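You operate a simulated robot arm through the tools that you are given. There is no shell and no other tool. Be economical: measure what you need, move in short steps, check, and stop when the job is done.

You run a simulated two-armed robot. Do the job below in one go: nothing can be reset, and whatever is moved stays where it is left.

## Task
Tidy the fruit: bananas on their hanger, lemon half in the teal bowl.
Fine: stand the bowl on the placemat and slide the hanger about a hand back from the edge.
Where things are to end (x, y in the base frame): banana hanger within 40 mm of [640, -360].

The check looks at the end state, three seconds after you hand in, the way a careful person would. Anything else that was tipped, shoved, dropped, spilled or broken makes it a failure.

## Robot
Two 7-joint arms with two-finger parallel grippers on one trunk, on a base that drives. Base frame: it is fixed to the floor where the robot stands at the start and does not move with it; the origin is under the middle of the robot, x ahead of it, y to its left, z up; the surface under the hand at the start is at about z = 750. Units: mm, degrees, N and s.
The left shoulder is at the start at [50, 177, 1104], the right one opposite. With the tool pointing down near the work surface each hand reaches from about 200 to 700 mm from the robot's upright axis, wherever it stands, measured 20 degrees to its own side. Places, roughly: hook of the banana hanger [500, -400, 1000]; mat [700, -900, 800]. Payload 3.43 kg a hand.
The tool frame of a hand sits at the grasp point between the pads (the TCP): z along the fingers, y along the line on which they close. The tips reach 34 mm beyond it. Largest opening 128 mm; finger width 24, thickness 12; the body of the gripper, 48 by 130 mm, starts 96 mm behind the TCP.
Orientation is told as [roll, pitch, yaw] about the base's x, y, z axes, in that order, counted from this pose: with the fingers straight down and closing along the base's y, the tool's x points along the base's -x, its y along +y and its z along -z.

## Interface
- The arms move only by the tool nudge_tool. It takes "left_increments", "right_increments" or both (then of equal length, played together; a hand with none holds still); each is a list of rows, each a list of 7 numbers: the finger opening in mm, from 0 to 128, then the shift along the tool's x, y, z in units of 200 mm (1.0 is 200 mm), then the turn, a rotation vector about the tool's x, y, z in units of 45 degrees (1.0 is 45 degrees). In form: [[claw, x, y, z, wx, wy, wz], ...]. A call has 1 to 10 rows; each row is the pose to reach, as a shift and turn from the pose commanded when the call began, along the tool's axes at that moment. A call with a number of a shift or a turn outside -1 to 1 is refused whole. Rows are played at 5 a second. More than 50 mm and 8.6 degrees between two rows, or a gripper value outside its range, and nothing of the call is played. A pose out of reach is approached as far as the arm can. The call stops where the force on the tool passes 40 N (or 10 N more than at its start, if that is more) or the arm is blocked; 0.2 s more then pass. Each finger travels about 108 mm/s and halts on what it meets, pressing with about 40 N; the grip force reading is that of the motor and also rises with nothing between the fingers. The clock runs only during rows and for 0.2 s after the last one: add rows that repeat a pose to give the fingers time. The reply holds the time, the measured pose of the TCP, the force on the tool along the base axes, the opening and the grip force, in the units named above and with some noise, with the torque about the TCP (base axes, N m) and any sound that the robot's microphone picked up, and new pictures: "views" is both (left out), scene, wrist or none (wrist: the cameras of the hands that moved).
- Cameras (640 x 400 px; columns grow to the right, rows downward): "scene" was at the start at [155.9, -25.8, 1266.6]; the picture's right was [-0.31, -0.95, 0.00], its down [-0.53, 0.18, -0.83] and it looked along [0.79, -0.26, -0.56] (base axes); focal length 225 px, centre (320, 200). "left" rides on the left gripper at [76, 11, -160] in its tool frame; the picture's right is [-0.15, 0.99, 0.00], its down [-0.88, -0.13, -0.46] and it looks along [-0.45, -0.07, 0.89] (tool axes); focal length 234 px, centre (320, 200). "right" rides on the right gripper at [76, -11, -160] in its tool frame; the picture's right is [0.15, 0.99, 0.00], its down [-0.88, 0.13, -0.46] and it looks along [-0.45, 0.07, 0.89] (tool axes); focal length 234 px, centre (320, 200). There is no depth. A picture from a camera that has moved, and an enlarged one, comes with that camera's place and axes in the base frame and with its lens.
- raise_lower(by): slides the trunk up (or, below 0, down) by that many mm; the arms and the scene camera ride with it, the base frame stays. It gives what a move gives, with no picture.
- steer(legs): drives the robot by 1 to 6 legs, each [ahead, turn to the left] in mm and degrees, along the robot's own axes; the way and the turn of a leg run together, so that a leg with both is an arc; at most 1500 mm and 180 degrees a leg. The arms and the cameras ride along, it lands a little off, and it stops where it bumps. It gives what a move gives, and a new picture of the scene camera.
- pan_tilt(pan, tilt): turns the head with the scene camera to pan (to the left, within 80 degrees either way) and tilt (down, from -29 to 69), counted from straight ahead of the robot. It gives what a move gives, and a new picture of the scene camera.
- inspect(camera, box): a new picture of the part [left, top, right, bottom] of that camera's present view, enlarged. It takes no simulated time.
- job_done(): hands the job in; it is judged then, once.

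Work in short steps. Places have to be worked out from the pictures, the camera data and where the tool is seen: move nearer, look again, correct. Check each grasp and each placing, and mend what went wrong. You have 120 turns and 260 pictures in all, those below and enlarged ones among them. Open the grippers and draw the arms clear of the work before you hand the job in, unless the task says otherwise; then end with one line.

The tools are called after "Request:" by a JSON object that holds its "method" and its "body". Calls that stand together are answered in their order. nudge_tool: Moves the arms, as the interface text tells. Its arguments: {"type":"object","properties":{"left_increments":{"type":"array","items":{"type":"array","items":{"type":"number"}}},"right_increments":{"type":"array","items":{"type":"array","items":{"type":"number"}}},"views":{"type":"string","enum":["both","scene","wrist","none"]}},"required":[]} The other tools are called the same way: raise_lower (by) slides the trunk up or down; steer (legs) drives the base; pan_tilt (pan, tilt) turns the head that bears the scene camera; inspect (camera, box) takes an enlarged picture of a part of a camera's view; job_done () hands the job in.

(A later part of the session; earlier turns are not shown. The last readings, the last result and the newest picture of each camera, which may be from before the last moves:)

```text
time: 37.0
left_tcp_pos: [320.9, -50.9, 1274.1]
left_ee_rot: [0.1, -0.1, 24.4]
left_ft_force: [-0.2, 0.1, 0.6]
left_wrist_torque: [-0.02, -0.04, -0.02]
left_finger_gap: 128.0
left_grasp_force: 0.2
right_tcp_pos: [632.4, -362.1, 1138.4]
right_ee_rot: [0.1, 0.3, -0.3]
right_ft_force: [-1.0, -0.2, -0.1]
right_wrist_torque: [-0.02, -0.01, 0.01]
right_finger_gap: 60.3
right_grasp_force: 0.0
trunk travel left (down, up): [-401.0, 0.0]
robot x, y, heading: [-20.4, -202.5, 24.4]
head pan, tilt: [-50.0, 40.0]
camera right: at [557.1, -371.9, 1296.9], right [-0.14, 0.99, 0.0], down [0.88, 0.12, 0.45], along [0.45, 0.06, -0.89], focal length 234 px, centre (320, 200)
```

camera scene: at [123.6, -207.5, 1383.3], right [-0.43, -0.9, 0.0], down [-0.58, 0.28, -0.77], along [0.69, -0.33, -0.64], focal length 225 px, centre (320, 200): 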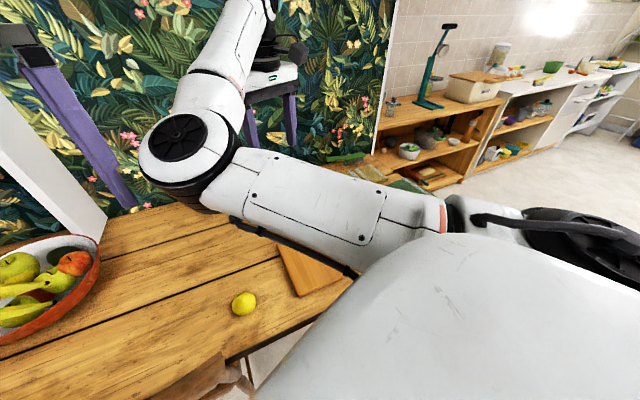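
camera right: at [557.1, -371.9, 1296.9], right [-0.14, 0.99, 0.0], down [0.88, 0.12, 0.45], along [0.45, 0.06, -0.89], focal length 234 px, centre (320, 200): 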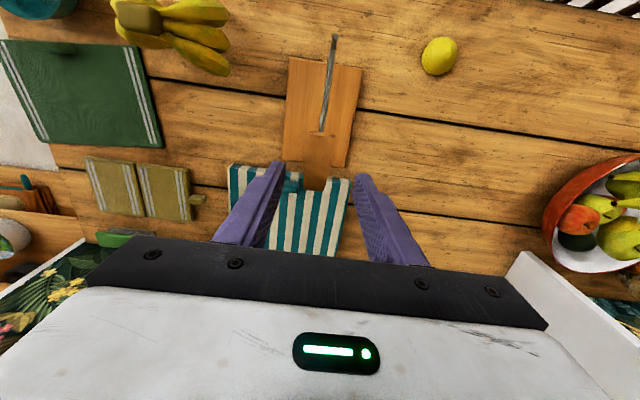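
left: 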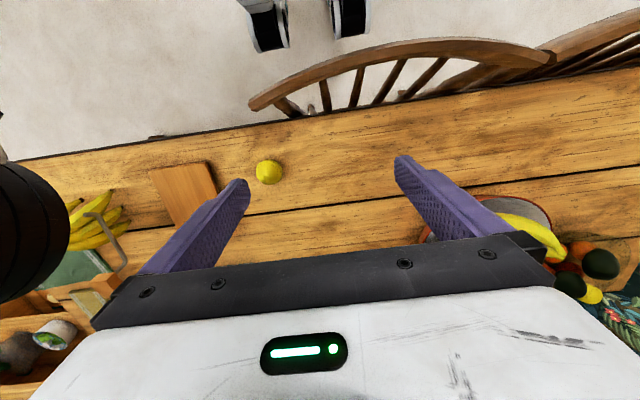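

Hanger stands well at about [625,−363]. Now to the bananas: move over them at height, turning the hand +90° so that the fingers close along x on the crown's free faces.

Request:
{"method": "nudge_tool", "body": {"right_increments": [[80, 0.05, -0.17, 0, 0, 0, -0.17], [100, 0.1, -0.34, 0, 0, 0, -0.34], [110, 0.15, -0.5, 0, 0, 0, -0.5], [110, 0.2, -0.67, 0, 0, 0, -0.67], [110, 0.25, -0.83, 0, 0, 0, -0.83], [110, 0.3, -1.0, 0, 0, 0, -1.0]], "views": "none"}}

Request:
{"method": "nudge_tool", "body": {"right_increments": [[110, 0, 0, 0, 0, 0, -0.17], [110, 0, 0, 0, 0, 0, -0.34], [110, 0, 0, 0, 0, 0, -0.5], [110, 0, 0, 0, 0, 0, -0.67], [110, 0, 0, 0, 0, 0, -0.83], [110, 0, 0, 0, 0, 0, -1.0]], "views": "both"}}

```text
time: 38.4
left_tcp_pos: [321.4, -51.2, 1273.2]
left_ee_rot: [0.2, 0.1, 24.3]
left_ft_force: [0.2, -0.2, -0.7]
left_wrist_torque: [0.01, 0.01, 0.0]
left_finger_gap: 128.0
left_grasp_force: 0.1
right_tcp_pos: [568.4, -562.7, 1138.1]
right_ee_rot: [0.3, 0.2, 44.8]
right_ft_force: [-0.9, 0.3, 0.9]
right_wrist_torque: [0.03, -0.04, 0.02]
right_finger_gap: 109.8
right_grasp_force: 0.0
trunk travel left (down, up): [-401.0, 0.0]
robot x, y, heading: [-19.2, -202.8, 24.3]
head pan, tilt: [-50.0, 40.0]
```

```text
time: 39.8
left_tcp_pos: [321.4, -49.5, 1273.4]
left_ee_rot: [0.0, 0.0, 24.3]
left_ft_force: [0.5, 0.2, 0.6]
left_wrist_torque: [0.02, 0.05, 0.01]
left_finger_gap: 128.1
left_grasp_force: 0.0
right_tcp_pos: [570.7, -564.3, 1139.6]
right_ee_rot: [0.3, 0.0, 89.7]
right_ft_force: [-0.3, -0.3, 0.1]
right_wrist_torque: [-0.01, 0.05, 0.04]
right_finger_gap: 110.0
right_grasp_force: 0.0
trunk travel left (down, up): [-401.0, 0.0]
robot x, y, heading: [-17.7, -203.5, 24.3]
head pan, tilt: [-50.0, 40.0]
camera scene: at [123.5, -207.5, 1383.4], right [-0.43, -0.9, 0.0], down [-0.58, 0.28, -0.77], along [0.69, -0.33, -0.64], focal length 225 px, centre (320, 200)
camera right: at [582.7, -638.3, 1298.0], right [-0.99, -0.14, 0.01], down [-0.13, 0.88, 0.46], along [-0.07, 0.45, -0.89], focal length 234 px, centre (320, 200)
```

scene: 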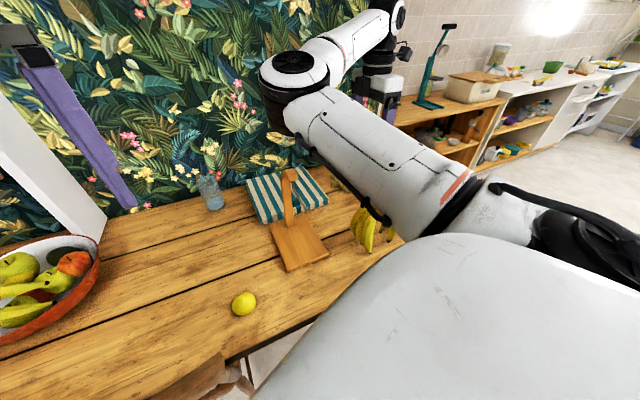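
right: 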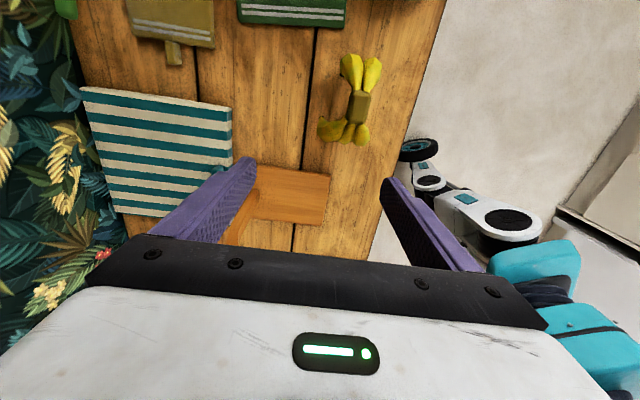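

Turning works. Zoom on the crown for precise position.

Request:
{"method": "inspect", "body": {"camera": "right", "box": [300, 40, 420, 160]}}

Request:
{"method": "inspect", "body": {"camera": "scene", "box": [260, 160, 420, 280]}}

```text
3.33 times, centred on (360, 100) of right
camera zoom: at [582.7, -638.3, 1298.0], right [-0.99, -0.14, 0.01], down [-0.13, 0.88, 0.46], along [-0.07, 0.45, -0.89], focal length 781 px, centre (187, 533)
```

zoom: 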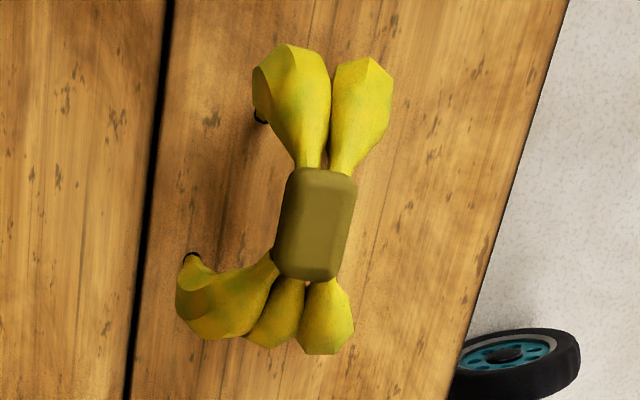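

```text
3.33 times, centred on (340, 220) of scene
camera zoom: at [123.5, -207.5, 1383.4], right [-0.43, -0.9, 0.0], down [-0.58, 0.28, -0.77], along [0.69, -0.33, -0.64], focal length 749 px, centre (253, 133)
```

zoom: 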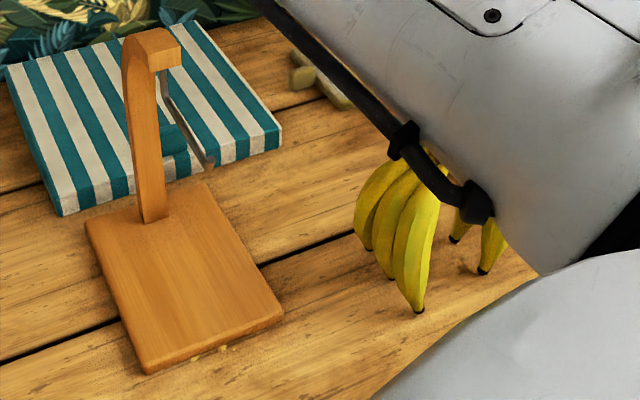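

Crown top is at about [518,−614], long axis along y. I descend to TCP z≈1010 above it for a closer look.

Request:
{"method": "nudge_tool", "body": {"right_increments": [[110, 0.12, 0.13, 0.05, 0, 0, 0], [110, 0.24, 0.27, 0.1, 0, 0, 0], [110, 0.24, 0.27, 0.3, 0, 0, 0], [110, 0.24, 0.27, 0.5, 0, 0, 0], [110, 0.24, 0.27, 0.64, 0, 0, 0]], "views": "both"}}

Request:
{"method": "inspect", "body": {"camera": "right", "box": [240, 60, 440, 200]}}

```text
time: 41.0
left_tcp_pos: [321.8, -50.6, 1273.5]
left_ee_rot: [0.0, -0.1, 24.4]
left_ft_force: [-0.1, 0.1, 0.5]
left_wrist_torque: [0.01, 0.01, -0.02]
left_finger_gap: 128.0
left_grasp_force: 0.1
right_tcp_pos: [513.3, -612.5, 1009.8]
right_ee_rot: [0.2, 0.0, 89.6]
right_ft_force: [0.1, 0.5, -0.3]
right_wrist_torque: [-0.01, 0.02, 0.0]
right_finger_gap: 110.2
right_grasp_force: 0.1
trunk travel left (down, up): [-401.0, 0.0]
robot x, y, heading: [-15.4, -203.4, 24.5]
head pan, tilt: [-50.0, 40.0]
camera scene: at [123.8, -207.6, 1383.3], right [-0.43, -0.9, 0.0], down [-0.58, 0.28, -0.77], along [0.69, -0.33, -0.64], focal length 225 px, centre (320, 200)
camera right: at [526.1, -686.7, 1170.0], right [-0.99, -0.14, 0.01], down [-0.12, 0.88, 0.46], along [-0.07, 0.45, -0.89], focal length 234 px, centre (320, 200)
```

scene: 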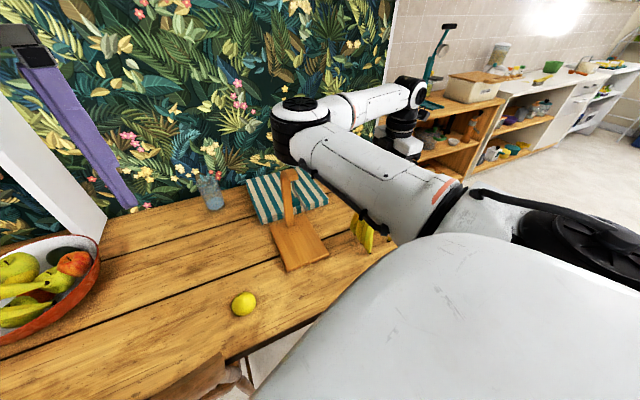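
right: 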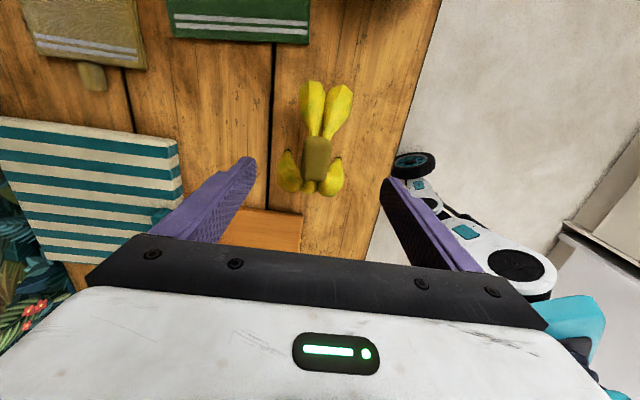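

```text
2.86 times, centred on (340, 130) of right
camera zoom: at [526.1, -686.7, 1170.0], right [-0.99, -0.14, 0.01], down [-0.12, 0.88, 0.46], along [-0.07, 0.45, -0.89], focal length 669 px, centre (263, 400)
```

zoom: 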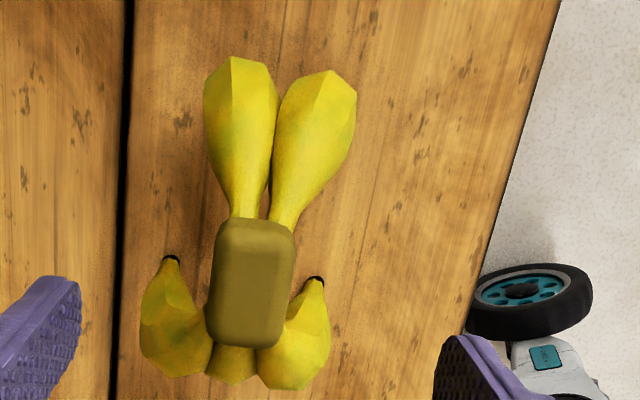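

Crown centre ≈[517,−609], top z≈928. I descend so the tips reach z≈912 (shallow grip) and narrow the fingers part-way.

Request:
{"method": "nudge_tool", "body": {"right_increments": [[100, -0.017, -0.02, 0.1, 0, 0, 0], [90, -0.017, -0.02, 0.2, 0, 0, 0], [70, -0.017, -0.02, 0.3, 0, 0, 0], [55, -0.017, -0.02, 0.318, 0, 0, 0], [50, -0.017, -0.02, 0.318, 0, 0, 0]], "views": "wrist"}}

Request:
{"method": "inspect", "body": {"camera": "right", "box": [240, 100, 400, 240]}}

```text
time: 42.1
left_tcp_pos: [322.6, -50.7, 1273.6]
left_ee_rot: [-0.1, -0.1, 24.3]
left_ft_force: [0.5, 0.7, -0.4]
left_wrist_torque: [-0.01, 0.02, 0.0]
left_finger_gap: 128.1
left_grasp_force: 0.0
right_tcp_pos: [518.6, -609.1, 947.3]
right_ee_rot: [0.3, -0.2, 89.7]
right_ft_force: [0.1, 0.0, 0.2]
right_wrist_torque: [-0.01, 0.01, 0.02]
right_finger_gap: 50.1
right_grasp_force: 0.1
trunk travel left (down, up): [-401.0, 0.0]
robot x, y, heading: [-16.6, -203.0, 24.5]
head pan, tilt: [-50.0, 40.0]
camera right: at [530.1, -683.2, 1106.7], right [-0.99, -0.14, 0.01], down [-0.12, 0.88, 0.46], along [-0.07, 0.45, -0.89], focal length 234 px, centre (320, 200)
```

right: 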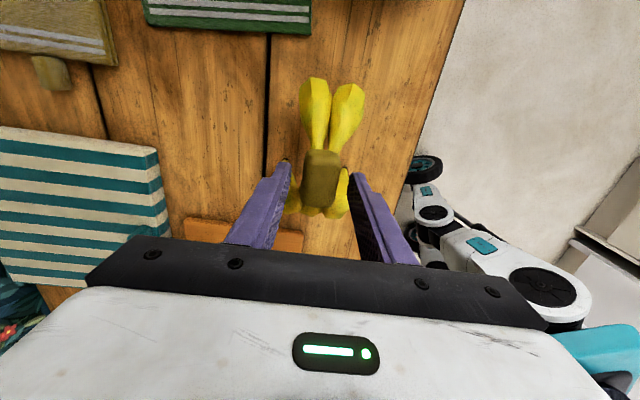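

```text
2.86 times, centred on (320, 170) of right
camera zoom: at [530.1, -683.2, 1106.7], right [-0.99, -0.14, 0.01], down [-0.12, 0.88, 0.46], along [-0.07, 0.45, -0.89], focal length 669 px, centre (320, 286)
```

zoom: 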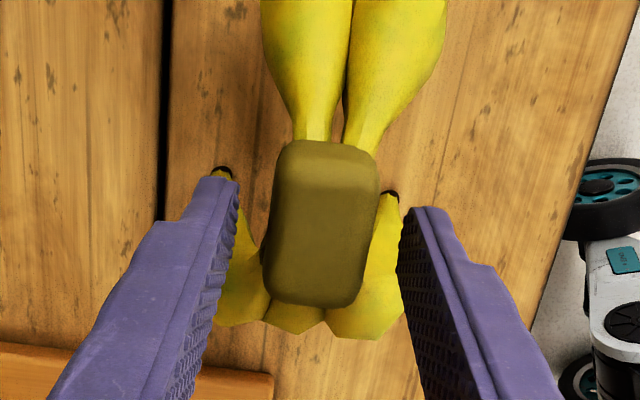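

Centred well. Closing on the crown.

Request:
{"method": "nudge_tool", "body": {"right_increments": [[35, 0, 0, 0, 0, 0, 0], [20, 0, 0, 0, 0, 0, 0], [10, 0, 0, 0, 0, 0, 0], [10, 0, 0, 0, 0, 0, 0]], "views": "none"}}

Request:
{"method": "inspect", "body": {"camera": "right", "box": [240, 100, 400, 240]}}

```text
time: 43.1
left_tcp_pos: [322.4, -50.8, 1273.5]
left_ee_rot: [-0.1, 0.1, 24.3]
left_ft_force: [0.0, -0.8, -1.0]
left_wrist_torque: [-0.01, -0.01, 0.01]
left_finger_gap: 128.1
left_grasp_force: 0.0
right_tcp_pos: [517.5, -609.1, 949.1]
right_ee_rot: [0.2, -0.1, 89.7]
right_ft_force: [2.1, 0.6, -0.5]
right_wrist_torque: [-0.15, -0.74, -0.07]
right_finger_gap: 29.6
right_grasp_force: 39.5
trunk travel left (down, up): [-401.0, 0.0]
robot x, y, heading: [-18.7, -199.4, 24.4]
head pan, tilt: [-50.0, 40.0]
```

```text
2.86 times, centred on (320, 170) of right
camera zoom: at [530.3, -683.3, 1106.9], right [-0.99, -0.14, 0.0], down [-0.12, 0.88, 0.46], along [-0.07, 0.45, -0.89], focal length 669 px, centre (320, 286)
```

zoom: 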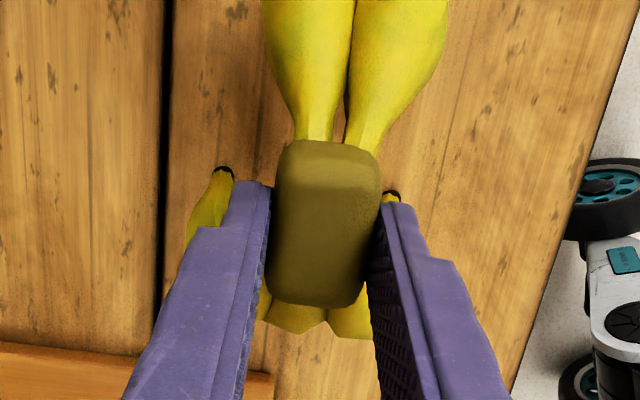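

Gripped at 29.6 mm. Lift 60 mm and check.

Request:
{"method": "nudge_tool", "body": {"right_increments": [[10, 0, 0, -0.06, 0, 0, 0], [10, 0, 0, -0.14, 0, 0, 0], [10, 0, 0, -0.22, 0, 0, 0], [10, 0, 0, -0.3, 0, 0, 0]], "views": "both"}}

```text
time: 44.1
left_tcp_pos: [323.2, -50.3, 1273.8]
left_ee_rot: [0.2, 0.0, 24.3]
left_ft_force: [-0.2, -0.1, 1.3]
left_wrist_torque: [0.0, 0.01, -0.03]
left_finger_gap: 127.8
left_grasp_force: 0.1
right_tcp_pos: [517.9, -609.8, 1007.0]
right_ee_rot: [0.4, -0.2, 89.7]
right_ft_force: [-0.1, -0.1, -10.4]
right_wrist_torque: [0.02, 0.0, -0.02]
right_finger_gap: 29.6
right_grasp_force: 39.7
trunk travel left (down, up): [-401.0, 0.0]
robot x, y, heading: [-22.1, -204.3, 24.3]
head pan, tilt: [-50.0, 40.0]
camera scene: at [124.3, -208.1, 1383.2], right [-0.43, -0.9, 0.0], down [-0.58, 0.28, -0.77], along [0.69, -0.33, -0.64], focal length 225 px, centre (320, 200)
camera right: at [531.0, -683.8, 1165.9], right [-0.99, -0.14, 0.01], down [-0.12, 0.88, 0.46], along [-0.07, 0.45, -0.89], focal length 234 px, centre (320, 200)
```

scene: 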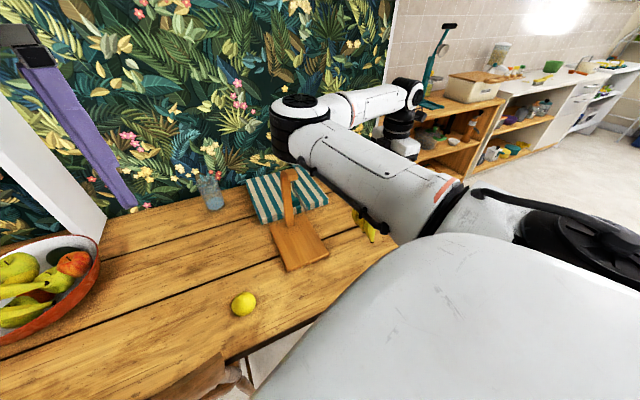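
right: 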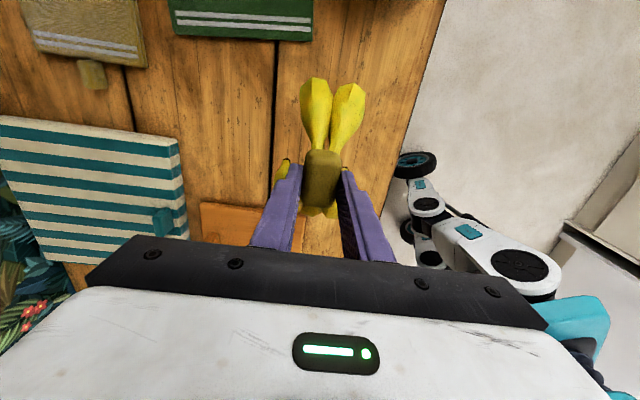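

Bunch held (≈1 kg). I raise it and bring it in front of the hook (x≈430), then will slide it in along +x with the shank passing under the crown.

Request:
{"method": "nudge_tool", "body": {"right_increments": [[10, 0, 0.1, -0.1, 0, 0, 0], [10, 0, 0.25, -0.2, 0, 0, 0], [10, -0.1, 0.4, -0.3, 0, 0, 0], [10, -0.3, 0.45, -0.36, 0, 0, 0], [10, -0.5, 0.45, -0.36, 0, 0, 0], [10, -0.7, 0.45, -0.36, 0, 0, 0]], "views": "both"}}

```text
time: 45.5
left_tcp_pos: [323.7, -49.0, 1273.8]
left_ee_rot: [0.1, 0.0, 24.3]
left_ft_force: [0.1, -0.1, 0.5]
left_wrist_torque: [0.02, 0.0, 0.01]
left_finger_gap: 128.0
left_grasp_force: 0.1
right_tcp_pos: [428.8, -470.1, 1082.4]
right_ee_rot: [0.2, -0.4, 88.7]
right_ft_force: [0.3, 0.1, -9.7]
right_wrist_torque: [0.02, -0.02, 0.0]
right_finger_gap: 29.7
right_grasp_force: 40.4
trunk travel left (down, up): [-401.0, 0.0]
robot x, y, heading: [-18.2, -202.4, 24.2]
head pan, tilt: [-50.0, 40.0]
camera scene: at [124.1, -207.2, 1383.3], right [-0.43, -0.9, 0.0], down [-0.58, 0.28, -0.77], along [0.69, -0.33, -0.64], focal length 225 px, centre (320, 200)
camera right: at [440.0, -546.5, 1240.8], right [-0.99, -0.12, 0.0], down [-0.11, 0.88, 0.46], along [-0.06, 0.46, -0.89], focal length 234 px, centre (320, 200)
```

scene: 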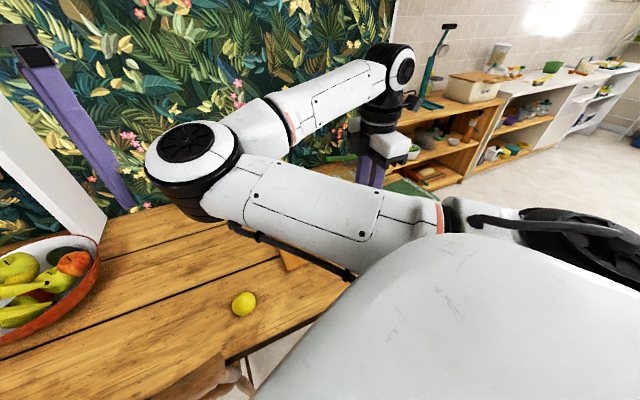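
right: 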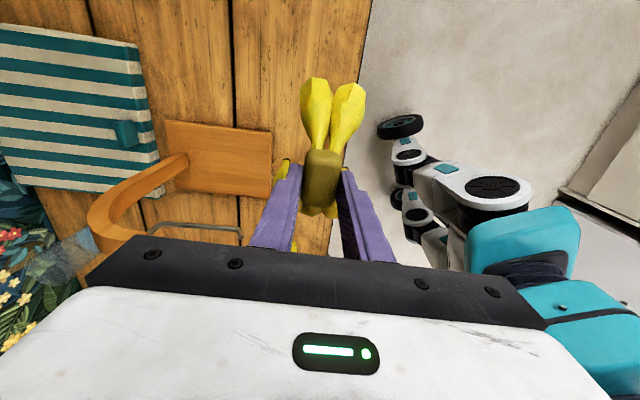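

Clear view of the hook (end at x≈517). I move to y≈−362 in front of it.

Request:
{"method": "nudge_tool", "body": {"right_increments": [[10, -0.15, 0.02, 0, 0, 0, -0.015], [10, -0.3, 0.02, 0, 0, 0, -0.03], [10, -0.44, 0.02, 0, 0, 0, -0.03], [10, -0.54, 0.02, 0, 0, 0, -0.03]], "views": "both"}}

```text
time: 46.5
left_tcp_pos: [320.3, -52.1, 1273.2]
left_ee_rot: [0.1, 0.0, 24.3]
left_ft_force: [0.0, 0.2, -0.2]
left_wrist_torque: [0.02, -0.04, 0.03]
left_finger_gap: 128.1
left_grasp_force: 0.2
right_tcp_pos: [464.7, -437.7, 1081.9]
right_ee_rot: [0.0, 0.1, 89.5]
right_ft_force: [-0.1, -0.2, -10.3]
right_wrist_torque: [0.02, -0.06, 0.02]
right_finger_gap: 29.5
right_grasp_force: 40.1
right hand out of reach, approached as far as the arm can: row 1, 2, 3, 4
trunk travel left (down, up): [-401.0, 0.0]
robot x, y, heading: [-17.3, -202.2, 24.3]
head pan, tilt: [-50.0, 40.0]
camera scene: at [123.3, -208.5, 1383.4], right [-0.43, -0.9, 0.0], down [-0.58, 0.28, -0.77], along [0.69, -0.33, -0.64], focal length 225 px, centre (320, 200)
camera right: at [475.9, -511.0, 1241.3], right [-0.99, -0.14, 0.0], down [-0.12, 0.88, 0.46], along [-0.07, 0.45, -0.89], focal length 234 px, centre (320, 200)
```

scene: 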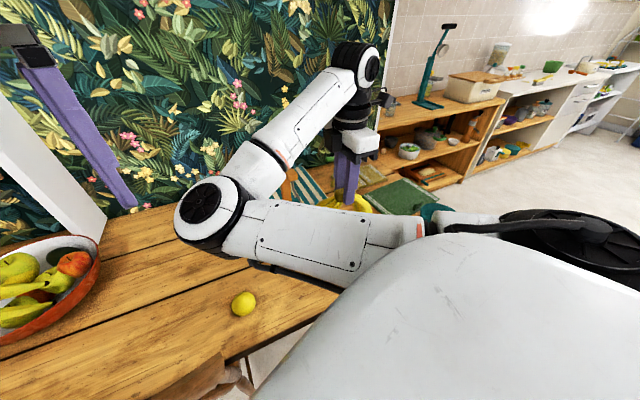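
right: 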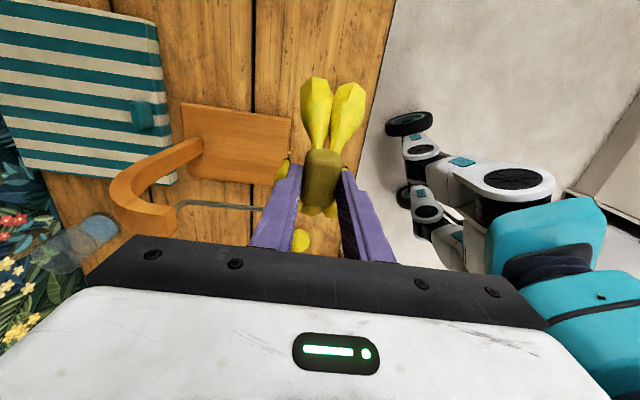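

The arm is too folded at this closeness; I back the base off 110 mm, which also carries the bunch away from the hook.

Request:
{"method": "steer", "body": {"legs": [[-110, 0]]}}

Request:
{"method": "nudge_tool", "body": {"right_increments": [[10, -0.1, -0.02, 0, 0, 0, 0], [10, -0.25, -0.06, 0, 0, 0, 0], [10, -0.4, -0.12, 0, 0, 0, 0], [10, -0.5, -0.18, 0, 0, 0, 0], [10, -0.58, -0.23, 0, 0, 0, 0]], "views": "both"}}

```text
time: 47.7
left_tcp_pos: [222.4, -97.0, 1272.7]
left_ee_rot: [0.1, 0.0, 24.2]
left_ft_force: [-0.7, -0.2, 0.2]
left_wrist_torque: [0.01, -0.03, -0.02]
left_finger_gap: 128.1
left_grasp_force: 0.0
right_tcp_pos: [363.3, -484.1, 1081.5]
right_ee_rot: [0.3, 0.4, 89.6]
right_ft_force: [-0.1, 0.9, -9.9]
right_wrist_torque: [0.06, 0.01, 0.0]
right_finger_gap: 29.7
right_grasp_force: 40.2
trunk travel left (down, up): [-401.0, 0.0]
robot x, y, heading: [-118.3, -248.7, 24.2]
head pan, tilt: [-50.0, 40.0]
camera scene: at [23.7, -253.5, 1383.3], right [-0.44, -0.9, 0.0], down [-0.58, 0.28, -0.77], along [0.69, -0.33, -0.64], focal length 225 px, centre (320, 200)
```

scene: 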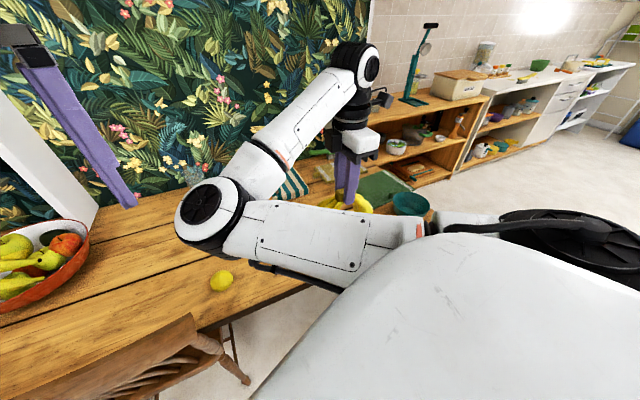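

```text
time: 48.9
left_tcp_pos: [222.7, -96.6, 1273.1]
left_ee_rot: [0.1, 0.0, 24.1]
left_ft_force: [0.1, 0.3, 0.0]
left_wrist_torque: [0.02, -0.05, -0.02]
left_finger_gap: 127.8
left_grasp_force: 0.1
right_tcp_pos: [447.8, -426.1, 1079.9]
right_ee_rot: [0.1, 0.6, 88.2]
right_ft_force: [-0.9, -0.4, -10.4]
right_wrist_torque: [0.05, -0.01, 0.01]
right_finger_gap: 30.0
right_grasp_force: 39.6
right hand out of reach, approached as far as the arm can: row 1, 2, 3, 4, 5
trunk travel left (down, up): [-401.0, 0.0]
robot x, y, heading: [-118.3, -247.3, 24.1]
head pan, tilt: [-50.0, 40.0]
camera scene: at [24.5, -253.2, 1383.2], right [-0.44, -0.9, 0.0], down [-0.58, 0.28, -0.77], along [0.69, -0.33, -0.64], focal length 225 px, centre (320, 200)
camera right: at [457.4, -498.7, 1238.8], right [-0.99, -0.11, 0.0], down [-0.1, 0.89, 0.45], along [-0.05, 0.45, -0.89], focal length 234 px, centre (320, 200)
```

scene: 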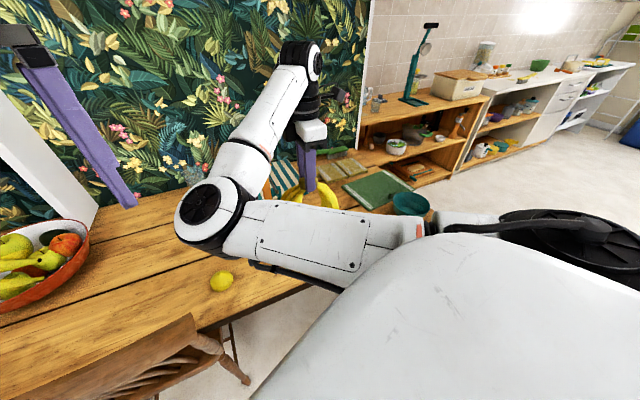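
right: 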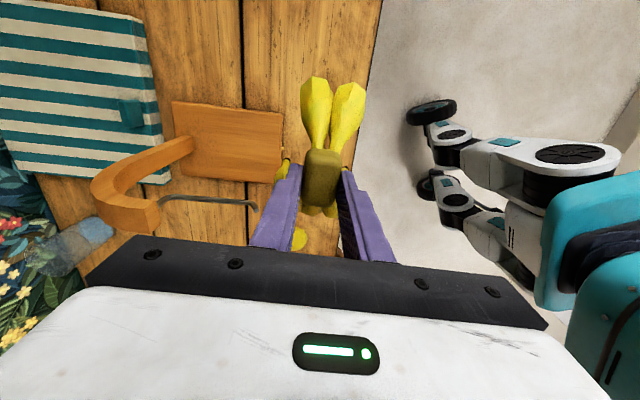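

The arm hits an inward limit (right shoulder), so I need the target further out to its right side. First pull the bunch back to about [343,−558].

Request:
{"method": "nudge_tool", "body": {"right_increments": [[10, 0.1, 0.12, 0, 0, 0, 0], [10, 0.25, 0.25, 0, 0, 0, 0], [10, 0.4, 0.37, 0, 0, 0, 0], [10, 0.55, 0.47, 0, 0, 0, 0], [10, 0.66, 0.525, 0, 0, 0, 0]], "views": "none"}}

Request:
{"method": "steer", "body": {"legs": [[0, -69], [-102, 0], [0, 75]]}}

```text
time: 50.1
left_tcp_pos: [223.4, -96.5, 1273.3]
left_ee_rot: [0.1, 0.0, 24.2]
left_ft_force: [-0.1, -1.5, -0.6]
left_wrist_torque: [0.01, 0.01, 0.03]
left_finger_gap: 127.8
left_grasp_force: 0.0
right_tcp_pos: [339.5, -544.7, 1079.3]
right_ee_rot: [0.3, 0.4, 89.7]
right_ft_force: [-0.2, -0.5, -9.8]
right_wrist_torque: [0.04, 0.0, -0.02]
right_finger_gap: 29.8
right_grasp_force: 39.7
trunk travel left (down, up): [-401.0, 0.0]
robot x, y, heading: [-118.7, -246.2, 24.3]
head pan, tilt: [-50.0, 40.0]
```

```text
time: 57.6
left_tcp_pos: [135.5, 6.8, 1271.6]
left_ee_rot: [0.1, 0.0, 29.2]
left_ft_force: [-0.3, -0.1, -0.7]
left_wrist_torque: [-0.02, -0.02, -0.02]
left_finger_gap: 127.9
left_grasp_force: 0.1
right_tcp_pos: [292.9, -428.4, 1078.4]
right_ee_rot: [0.3, 0.4, 94.6]
right_ft_force: [-0.4, -0.3, -10.4]
right_wrist_torque: [0.03, 0.02, -0.01]
right_finger_gap: 29.9
right_grasp_force: 40.0
trunk travel left (down, up): [-401.0, 0.0]
robot x, y, heading: [-189.4, -176.0, 29.1]
head pan, tilt: [-50.0, 40.0]
camera scene: at [-46.9, -167.4, 1383.2], right [-0.35, -0.93, 0.0], down [-0.6, 0.23, -0.77], along [0.72, -0.27, -0.64], focal length 225 px, centre (320, 200)
```

scene: 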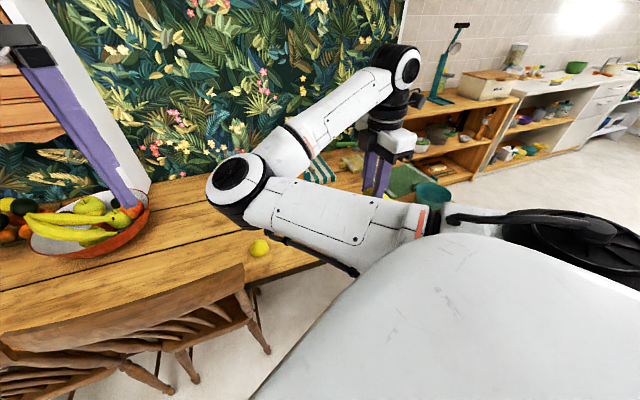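

Now ahead 150 mm toward the hook line.

Request:
{"method": "steer", "body": {"legs": [[145, 0]]}}

Request:
{"method": "inspect", "body": {"camera": "right", "box": [0, 0, 640, 400]}}

```text
time: 58.9
left_tcp_pos: [266.3, 78.9, 1272.6]
left_ee_rot: [0.0, 0.0, 29.3]
left_ft_force: [-0.1, 0.7, 0.0]
left_wrist_torque: [-0.01, 0.07, 0.01]
left_finger_gap: 127.8
left_grasp_force: 0.1
right_tcp_pos: [423.0, -357.4, 1078.6]
right_ee_rot: [0.4, 0.4, 94.6]
right_ft_force: [0.8, -0.1, -10.2]
right_wrist_torque: [0.04, 0.0, 0.0]
right_finger_gap: 29.5
right_grasp_force: 40.0
trunk travel left (down, up): [-401.0, 0.0]
robot x, y, heading: [-64.7, -99.4, 29.1]
head pan, tilt: [-50.0, 40.0]
camera scene: at [82.4, -95.2, 1383.1], right [-0.35, -0.94, 0.0], down [-0.6, 0.23, -0.77], along [0.72, -0.27, -0.64], focal length 225 px, centre (320, 200)
```

scene: 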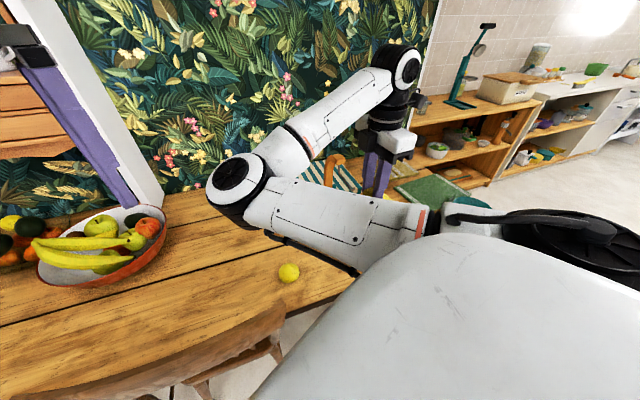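

```text
1.00 times, centred on (320, 200) of right (not enlarged: the box is as wide or as high as the picture)
camera zoom: at [441.6, -428.8, 1237.9], right [-0.97, -0.23, 0.01], down [-0.2, 0.87, 0.45], along [-0.11, 0.44, -0.89], focal length 234 px, centre (320, 200)
```

zoom: 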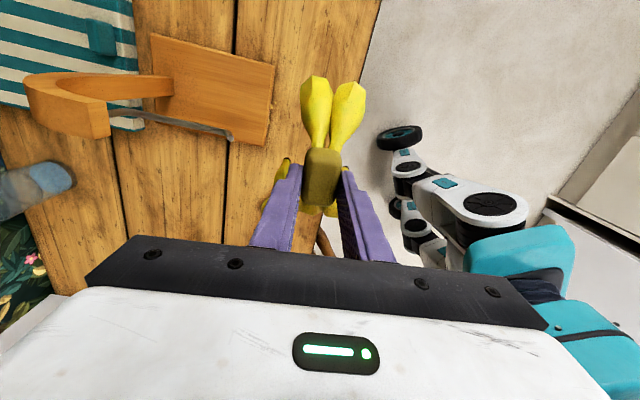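

Shank lies at y≈−361, end at x≈513. I square the yaw and advance to x≈480, just before the hook enters under the crown.

Request:
{"method": "nudge_tool", "body": {"right_increments": [[10, 0.02, -0.1, 0, 0, 0, 0.04], [10, 0.03, -0.2, 0, 0, 0, 0.08], [10, 0.041, -0.283, 0, 0, 0, 0.1]], "views": "wrist"}}

Request:
{"method": "inspect", "body": {"camera": "right", "box": [120, 60, 420, 250]}}

```text
time: 59.7
left_tcp_pos: [265.2, 78.8, 1272.4]
left_ee_rot: [0.1, 0.1, 29.2]
left_ft_force: [0.0, -0.1, -0.8]
left_wrist_torque: [0.02, -0.01, 0.03]
left_finger_gap: 127.7
left_grasp_force: 0.1
right_tcp_pos: [478.7, -361.0, 1078.2]
right_ee_rot: [0.3, 0.4, 90.0]
right_ft_force: [0.9, -0.3, -10.4]
right_wrist_torque: [0.05, -0.01, 0.02]
right_finger_gap: 29.9
right_grasp_force: 40.2
trunk travel left (down, up): [-401.0, 0.0]
robot x, y, heading: [-64.2, -102.9, 29.2]
head pan, tilt: [-50.0, 40.0]
camera right: at [491.8, -434.4, 1238.7], right [-0.99, -0.15, 0.01], down [-0.13, 0.88, 0.45], along [-0.07, 0.45, -0.89], focal length 234 px, centre (320, 200)
```

right: 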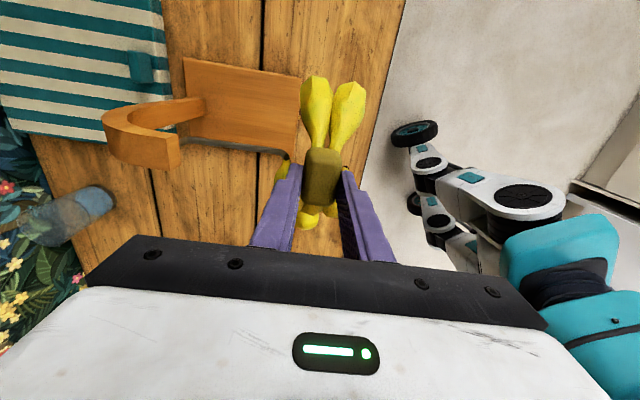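

```text
2.11 times, centred on (270, 155) of right
camera zoom: at [491.8, -434.4, 1238.7], right [-0.99, -0.15, 0.01], down [-0.13, 0.88, 0.45], along [-0.07, 0.45, -0.89], focal length 493 px, centre (425, 295)
```

zoom: 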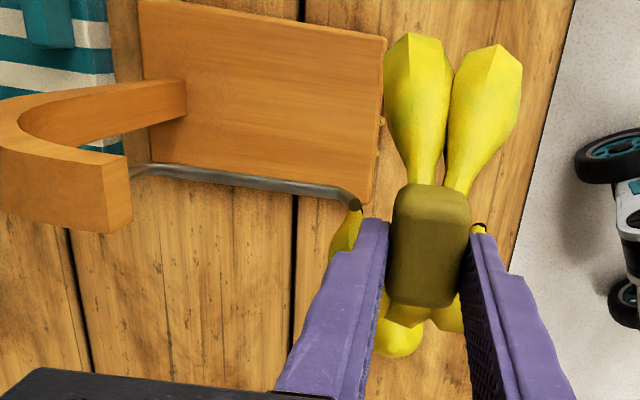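

Aligned; the rear finger passes above the hook's tip. Advance to x≈560.

Request:
{"method": "nudge_tool", "body": {"right_increments": [[10, 0, -0.1, 0, 0, 0, 0], [10, 0, -0.2, 0, 0, 0, 0], [10, 0, -0.3, 0, 0, 0, 0], [10, 0, -0.405, 0, 0, 0, 0]], "views": "wrist"}}

Request:
{"method": "inspect", "body": {"camera": "right", "box": [180, 60, 440, 250]}}

```text
time: 60.7
left_tcp_pos: [264.9, 78.6, 1273.0]
left_ee_rot: [0.1, 0.0, 29.2]
left_ft_force: [-0.2, 0.4, 0.2]
left_wrist_torque: [-0.02, 0.02, 0.0]
left_finger_gap: 127.9
left_grasp_force: 0.0
right_tcp_pos: [559.8, -361.0, 1078.0]
right_ee_rot: [0.4, 0.4, 90.1]
right_ft_force: [-0.5, 0.0, -10.6]
right_wrist_torque: [0.07, 0.04, 0.01]
right_finger_gap: 29.9
right_grasp_force: 39.9
trunk travel left (down, up): [-401.0, 0.0]
robot x, y, heading: [-59.7, -99.0, 29.3]
head pan, tilt: [-50.0, 40.0]
camera right: at [573.8, -433.3, 1237.0], right [-0.99, -0.15, 0.01], down [-0.13, 0.88, 0.45], along [-0.07, 0.44, -0.89], focal length 234 px, centre (320, 200)
```

right: 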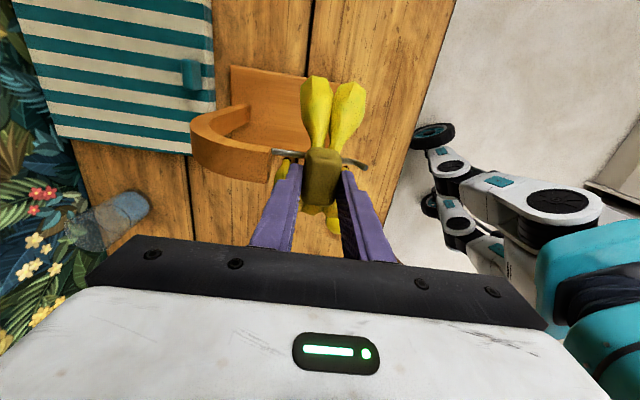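

```text
2.11 times, centred on (310, 155) of right
camera zoom: at [573.8, -433.3, 1237.0], right [-0.99, -0.15, 0.01], down [-0.13, 0.88, 0.45], along [-0.07, 0.44, -0.89], focal length 493 px, centre (341, 295)
```

zoom: 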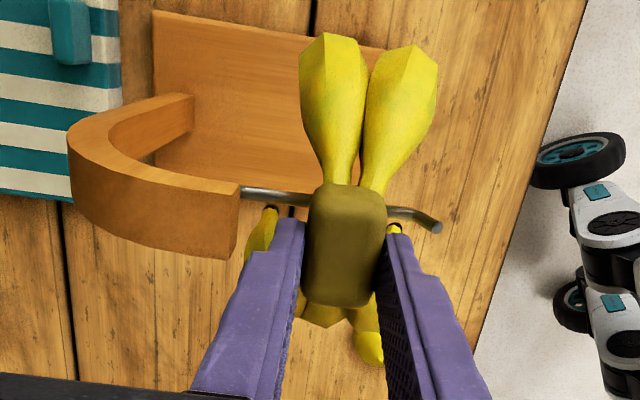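

The wire passes under the crown. I lower ~26 mm with a small −3 mm y correction.

Request:
{"method": "nudge_tool", "body": {"right_increments": [[10, 0.015, 0, 0.04, 0, 0, 0], [10, 0.015, 0, 0.08, 0, 0, 0], [10, 0.015, 0, 0.11, 0, 0, 0], [10, 0.015, 0, 0.13, 0, 0, 0]], "views": "wrist"}}

Request:
{"method": "inspect", "body": {"camera": "right", "box": [220, 100, 420, 240]}}

```text
time: 61.7
left_tcp_pos: [265.9, 77.5, 1272.4]
left_ee_rot: [0.1, 0.0, 29.2]
left_ft_force: [0.1, 0.3, -0.3]
left_wrist_torque: [-0.03, 0.0, 0.02]
left_finger_gap: 127.7
left_grasp_force: 0.0
right_tcp_pos: [560.6, -363.2, 1050.2]
right_ee_rot: [0.2, 0.3, 90.1]
right_ft_force: [-0.1, 0.0, -10.5]
right_wrist_torque: [0.1, 0.0, -0.01]
right_finger_gap: 29.9
right_grasp_force: 40.3
trunk travel left (down, up): [-401.0, 0.0]
robot x, y, heading: [-63.9, -103.9, 29.4]
head pan, tilt: [-50.0, 40.0]
camera right: at [573.7, -436.4, 1210.7], right [-0.99, -0.15, 0.01], down [-0.13, 0.88, 0.45], along [-0.07, 0.44, -0.89], focal length 234 px, centre (320, 200)
```

right: 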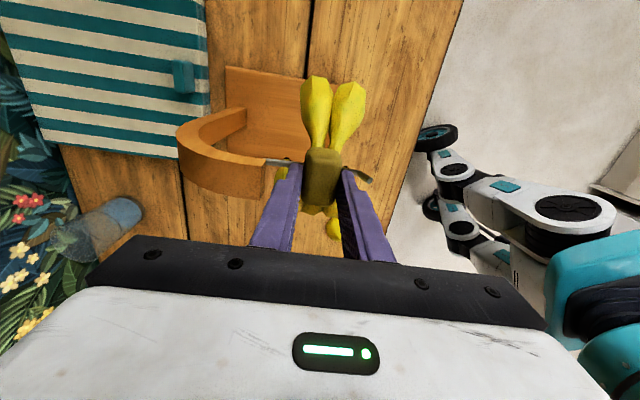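

```text
2.86 times, centred on (320, 170) of right
camera zoom: at [573.7, -436.4, 1210.7], right [-0.99, -0.15, 0.01], down [-0.13, 0.88, 0.45], along [-0.07, 0.44, -0.89], focal length 669 px, centre (320, 286)
```

zoom: 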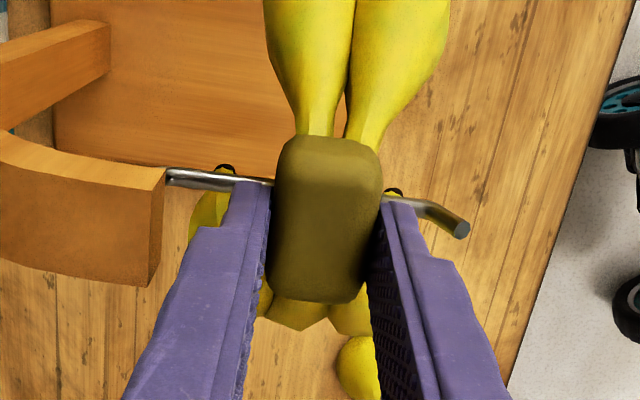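

No contact yet; lower in small steps watching the vertical force.

Request:
{"method": "nudge_tool", "body": {"right_increments": [[10, 0, 0, 0.015, 0, 0, 0], [10, 0, 0, 0.03, 0, 0, 0], [10, 0, 0, 0.045, 0, 0, 0]], "views": "none"}}

```text
time: 62.5
left_tcp_pos: [265.8, 78.0, 1273.5]
left_ee_rot: [0.1, 0.0, 29.3]
left_ft_force: [-0.6, 0.8, -1.2]
left_wrist_torque: [0.02, -0.01, 0.0]
left_finger_gap: 128.0
left_grasp_force: 0.0
right_tcp_pos: [561.3, -363.7, 1043.5]
right_ee_rot: [0.2, 0.4, 90.0]
right_ft_force: [0.4, 0.5, -9.3]
right_wrist_torque: [0.05, 0.01, 0.02]
right_finger_gap: 29.5
right_grasp_force: 40.4
trunk travel left (down, up): [-401.0, 0.0]
robot x, y, heading: [-61.6, -103.1, 29.5]
head pan, tilt: [-50.0, 40.0]
```

Request:
{"method": "nudge_tool", "body": {"right_increments": [[10, 0, 0, 0.01, 0, 0, 0], [10, 0, 0, 0.02, 0, 0, 0]], "views": "none"}}

```text
time: 63.1
left_tcp_pos: [264.7, 77.1, 1272.8]
left_ee_rot: [0.1, 0.0, 29.3]
left_ft_force: [-0.1, -0.1, -0.7]
left_wrist_torque: [-0.02, -0.01, 0.03]
left_finger_gap: 128.2
left_grasp_force: 0.1
right_tcp_pos: [561.7, -365.0, 1040.0]
right_ee_rot: [0.3, 0.3, 90.2]
right_ft_force: [0.5, 0.4, -11.4]
right_wrist_torque: [0.04, -0.01, -0.01]
right_finger_gap: 29.8
right_grasp_force: 40.3
trunk travel left (down, up): [-401.0, 0.0]
robot x, y, heading: [-61.5, -98.4, 29.3]
head pan, tilt: [-50.0, 40.0]
```

Still hanging free at TCP z 1040; I continue 4 mm and look.

Request:
{"method": "nudge_tool", "body": {"right_increments": [[10, 0, 0, 0.01, 0, 0, 0], [10, 0, 0, 0.02, 0, 0, 0]], "views": "none"}}

Request:
{"method": "inspect", "body": {"camera": "right", "box": [220, 100, 420, 240]}}

```text
time: 63.7
left_tcp_pos: [264.3, 78.3, 1273.4]
left_ee_rot: [-0.1, 0.0, 29.3]
left_ft_force: [0.3, 0.2, 0.2]
left_wrist_torque: [-0.04, -0.03, -0.02]
left_finger_gap: 127.8
left_grasp_force: 0.0
right_tcp_pos: [560.4, -363.8, 1037.4]
right_ee_rot: [0.0, 0.5, 90.2]
right_ft_force: [1.4, 0.6, -1.1]
right_wrist_torque: [0.09, -0.18, 0.02]
right_finger_gap: 29.8
right_grasp_force: 40.1
trunk travel left (down, up): [-401.0, 0.0]
robot x, y, heading: [-60.7, -102.3, 29.2]
head pan, tilt: [-50.0, 40.0]
```

```text
2.86 times, centred on (320, 170) of right
camera zoom: at [572.5, -436.9, 1196.5], right [-0.99, -0.15, 0.0], down [-0.13, 0.88, 0.45], along [-0.07, 0.44, -0.89], focal length 669 px, centre (320, 286)
```

zoom: 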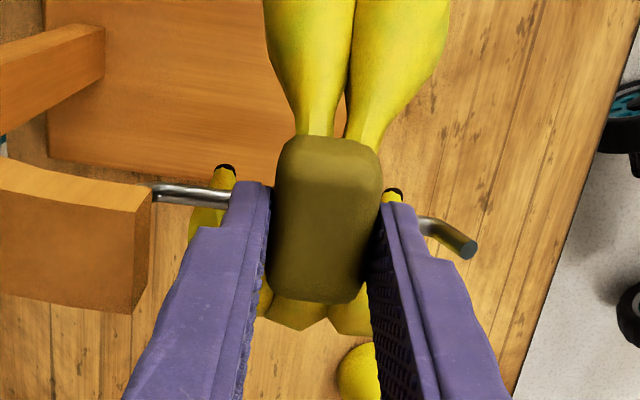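

Weight is now taken (−1.1 N). I open the fingers modestly (the arm tip is near the rear finger) and watch.

Request:
{"method": "nudge_tool", "body": {"right_increments": [[33, 0, 0, 0, 0, 0, 0], [38, 0, 0, 0, 0, 0, 0], [44, 0, 0, 0, 0, 0, 0], [44, 0, 0, 0, 0, 0, 0]], "views": "none"}}

Request:
{"method": "inspect", "body": {"camera": "right", "box": [220, 100, 420, 240]}}

```text
time: 64.7
left_tcp_pos: [263.3, 78.3, 1272.5]
left_ee_rot: [0.0, 0.0, 29.4]
left_ft_force: [0.8, 0.0, 0.6]
left_wrist_torque: [0.02, -0.05, -0.02]
left_finger_gap: 127.8
left_grasp_force: 0.1
right_tcp_pos: [558.7, -364.1, 1035.8]
right_ee_rot: [0.2, 0.3, 90.0]
right_ft_force: [-5.3, 0.5, 2.5]
right_wrist_torque: [0.0, -0.13, -0.01]
right_finger_gap: 41.2
right_grasp_force: 0.2
trunk travel left (down, up): [-401.0, 0.0]
robot x, y, heading: [-64.2, -101.1, 29.0]
head pan, tilt: [-50.0, 40.0]
```

```text
2.86 times, centred on (320, 170) of right
camera zoom: at [571.1, -437.2, 1196.0], right [-0.99, -0.15, 0.0], down [-0.13, 0.88, 0.45], along [-0.07, 0.44, -0.89], focal length 669 px, centre (320, 286)
```

zoom: 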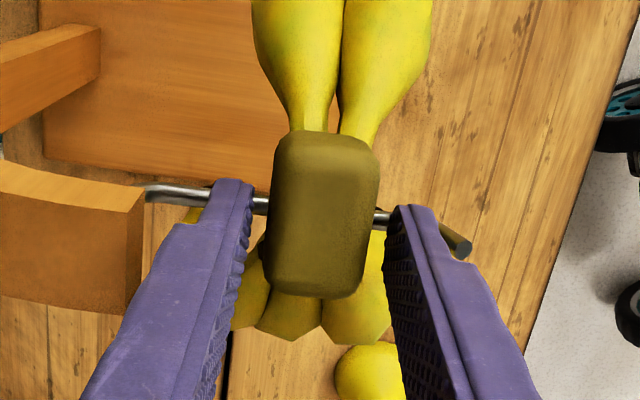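

The bunch hangs on the shank. The front finger lightly touches the hook's end, so I relax to 40 mm and rise straight up.

Request:
{"method": "nudge_tool", "body": {"right_increments": [[40, 0, 0, -0.02, 0, 0, 0], [40, 0, 0, -0.07, 0, 0, 0], [40, 0, 0, -0.15, 0, 0, 0], [44, 0, 0, -0.25, 0, 0, 0], [44, 0, 0, -0.35, 0, 0, 0], [44, 0, 0, -0.45, 0, 0, 0]], "views": "wrist"}}

Request:
{"method": "inspect", "body": {"camera": "right", "box": [220, 60, 420, 240]}}

```text
time: 66.1
left_tcp_pos: [264.2, 79.0, 1273.7]
left_ee_rot: [0.0, -0.1, 29.3]
left_ft_force: [-0.2, -0.4, 0.4]
left_wrist_torque: [-0.04, 0.03, 0.02]
left_finger_gap: 127.7
left_grasp_force: 0.0
right_tcp_pos: [559.7, -361.7, 1124.4]
right_ee_rot: [0.1, 0.5, 90.1]
right_ft_force: [0.8, -0.5, 0.1]
right_wrist_torque: [0.0, 0.03, 0.0]
right_finger_gap: 44.1
right_grasp_force: 0.1
trunk travel left (down, up): [-401.0, 0.0]
robot x, y, heading: [-63.7, -103.0, 29.3]
head pan, tilt: [-50.0, 40.0]
camera right: at [572.3, -435.4, 1284.7], right [-0.99, -0.15, 0.0], down [-0.13, 0.88, 0.45], along [-0.07, 0.44, -0.89], focal length 234 px, centre (320, 200)
```

right: 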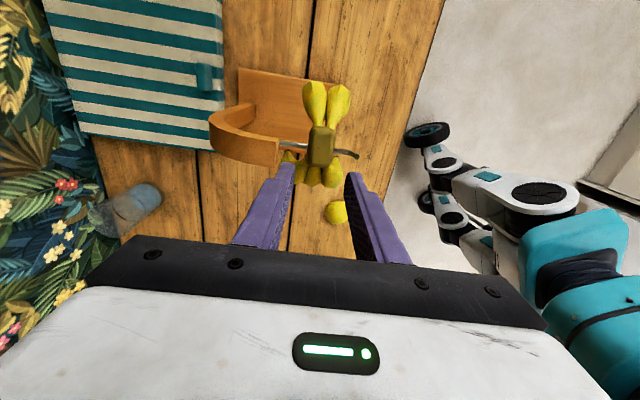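

```text
2.22 times, centred on (320, 150) of right
camera zoom: at [572.3, -435.4, 1284.7], right [-0.99, -0.15, 0.0], down [-0.13, 0.88, 0.45], along [-0.07, 0.44, -0.89], focal length 520 px, centre (320, 311)
```

zoom: 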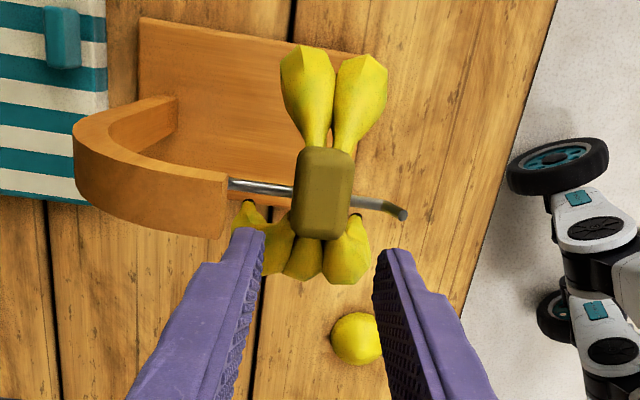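

Bananas hang securely. Next the lemon at about [483,−151]; I turn the base left 30° so it lies on the arm's outer side.

Request:
{"method": "steer", "body": {"legs": [[0, 30]]}}

Request:
{"method": "inspect", "body": {"camera": "right", "box": [0, 0, 640, 400]}}

```text
time: 68.0
left_tcp_pos: [128.4, 219.1, 1273.4]
left_ee_rot: [0.0, 0.0, 59.7]
left_ft_force: [0.0, 0.5, -0.6]
left_wrist_torque: [-0.03, -0.01, 0.0]
left_finger_gap: 127.8
left_grasp_force: 0.1
right_tcp_pos: [605.6, -11.0, 1125.9]
right_ee_rot: [0.3, 0.4, 120.6]
right_ft_force: [0.3, 0.4, -0.1]
right_wrist_torque: [-0.01, -0.01, 0.01]
right_finger_gap: 44.1
right_grasp_force: 0.1
trunk travel left (down, up): [-401.0, 0.0]
robot x, y, heading: [-61.2, -98.5, 59.6]
head pan, tilt: [-50.0, 40.0]
camera scene: at [59.0, -24.2, 1383.4], right [0.17, -0.99, 0.0], down [-0.63, -0.11, -0.77], along [0.76, 0.13, -0.64], focal length 225 px, centre (320, 200)
```

scene: 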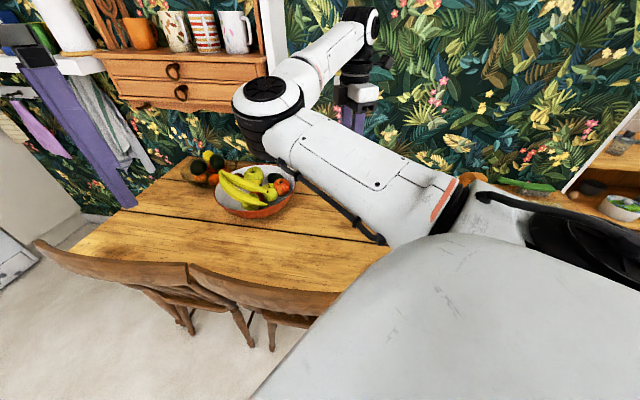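

```text
1.00 times, centred on (320, 200) of right (not enlarged: the box is as wide or as high as the picture)
camera zoom: at [655.0, -67.7, 1284.6], right [-0.78, -0.63, 0.0], down [-0.56, 0.7, 0.45], along [-0.29, 0.35, -0.89], focal length 234 px, centre (320, 200)
```

zoom: 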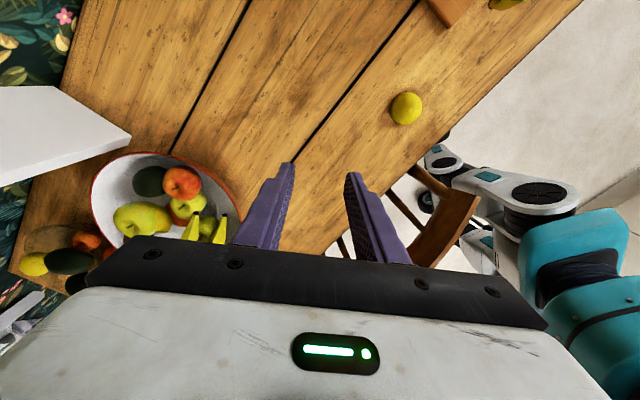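

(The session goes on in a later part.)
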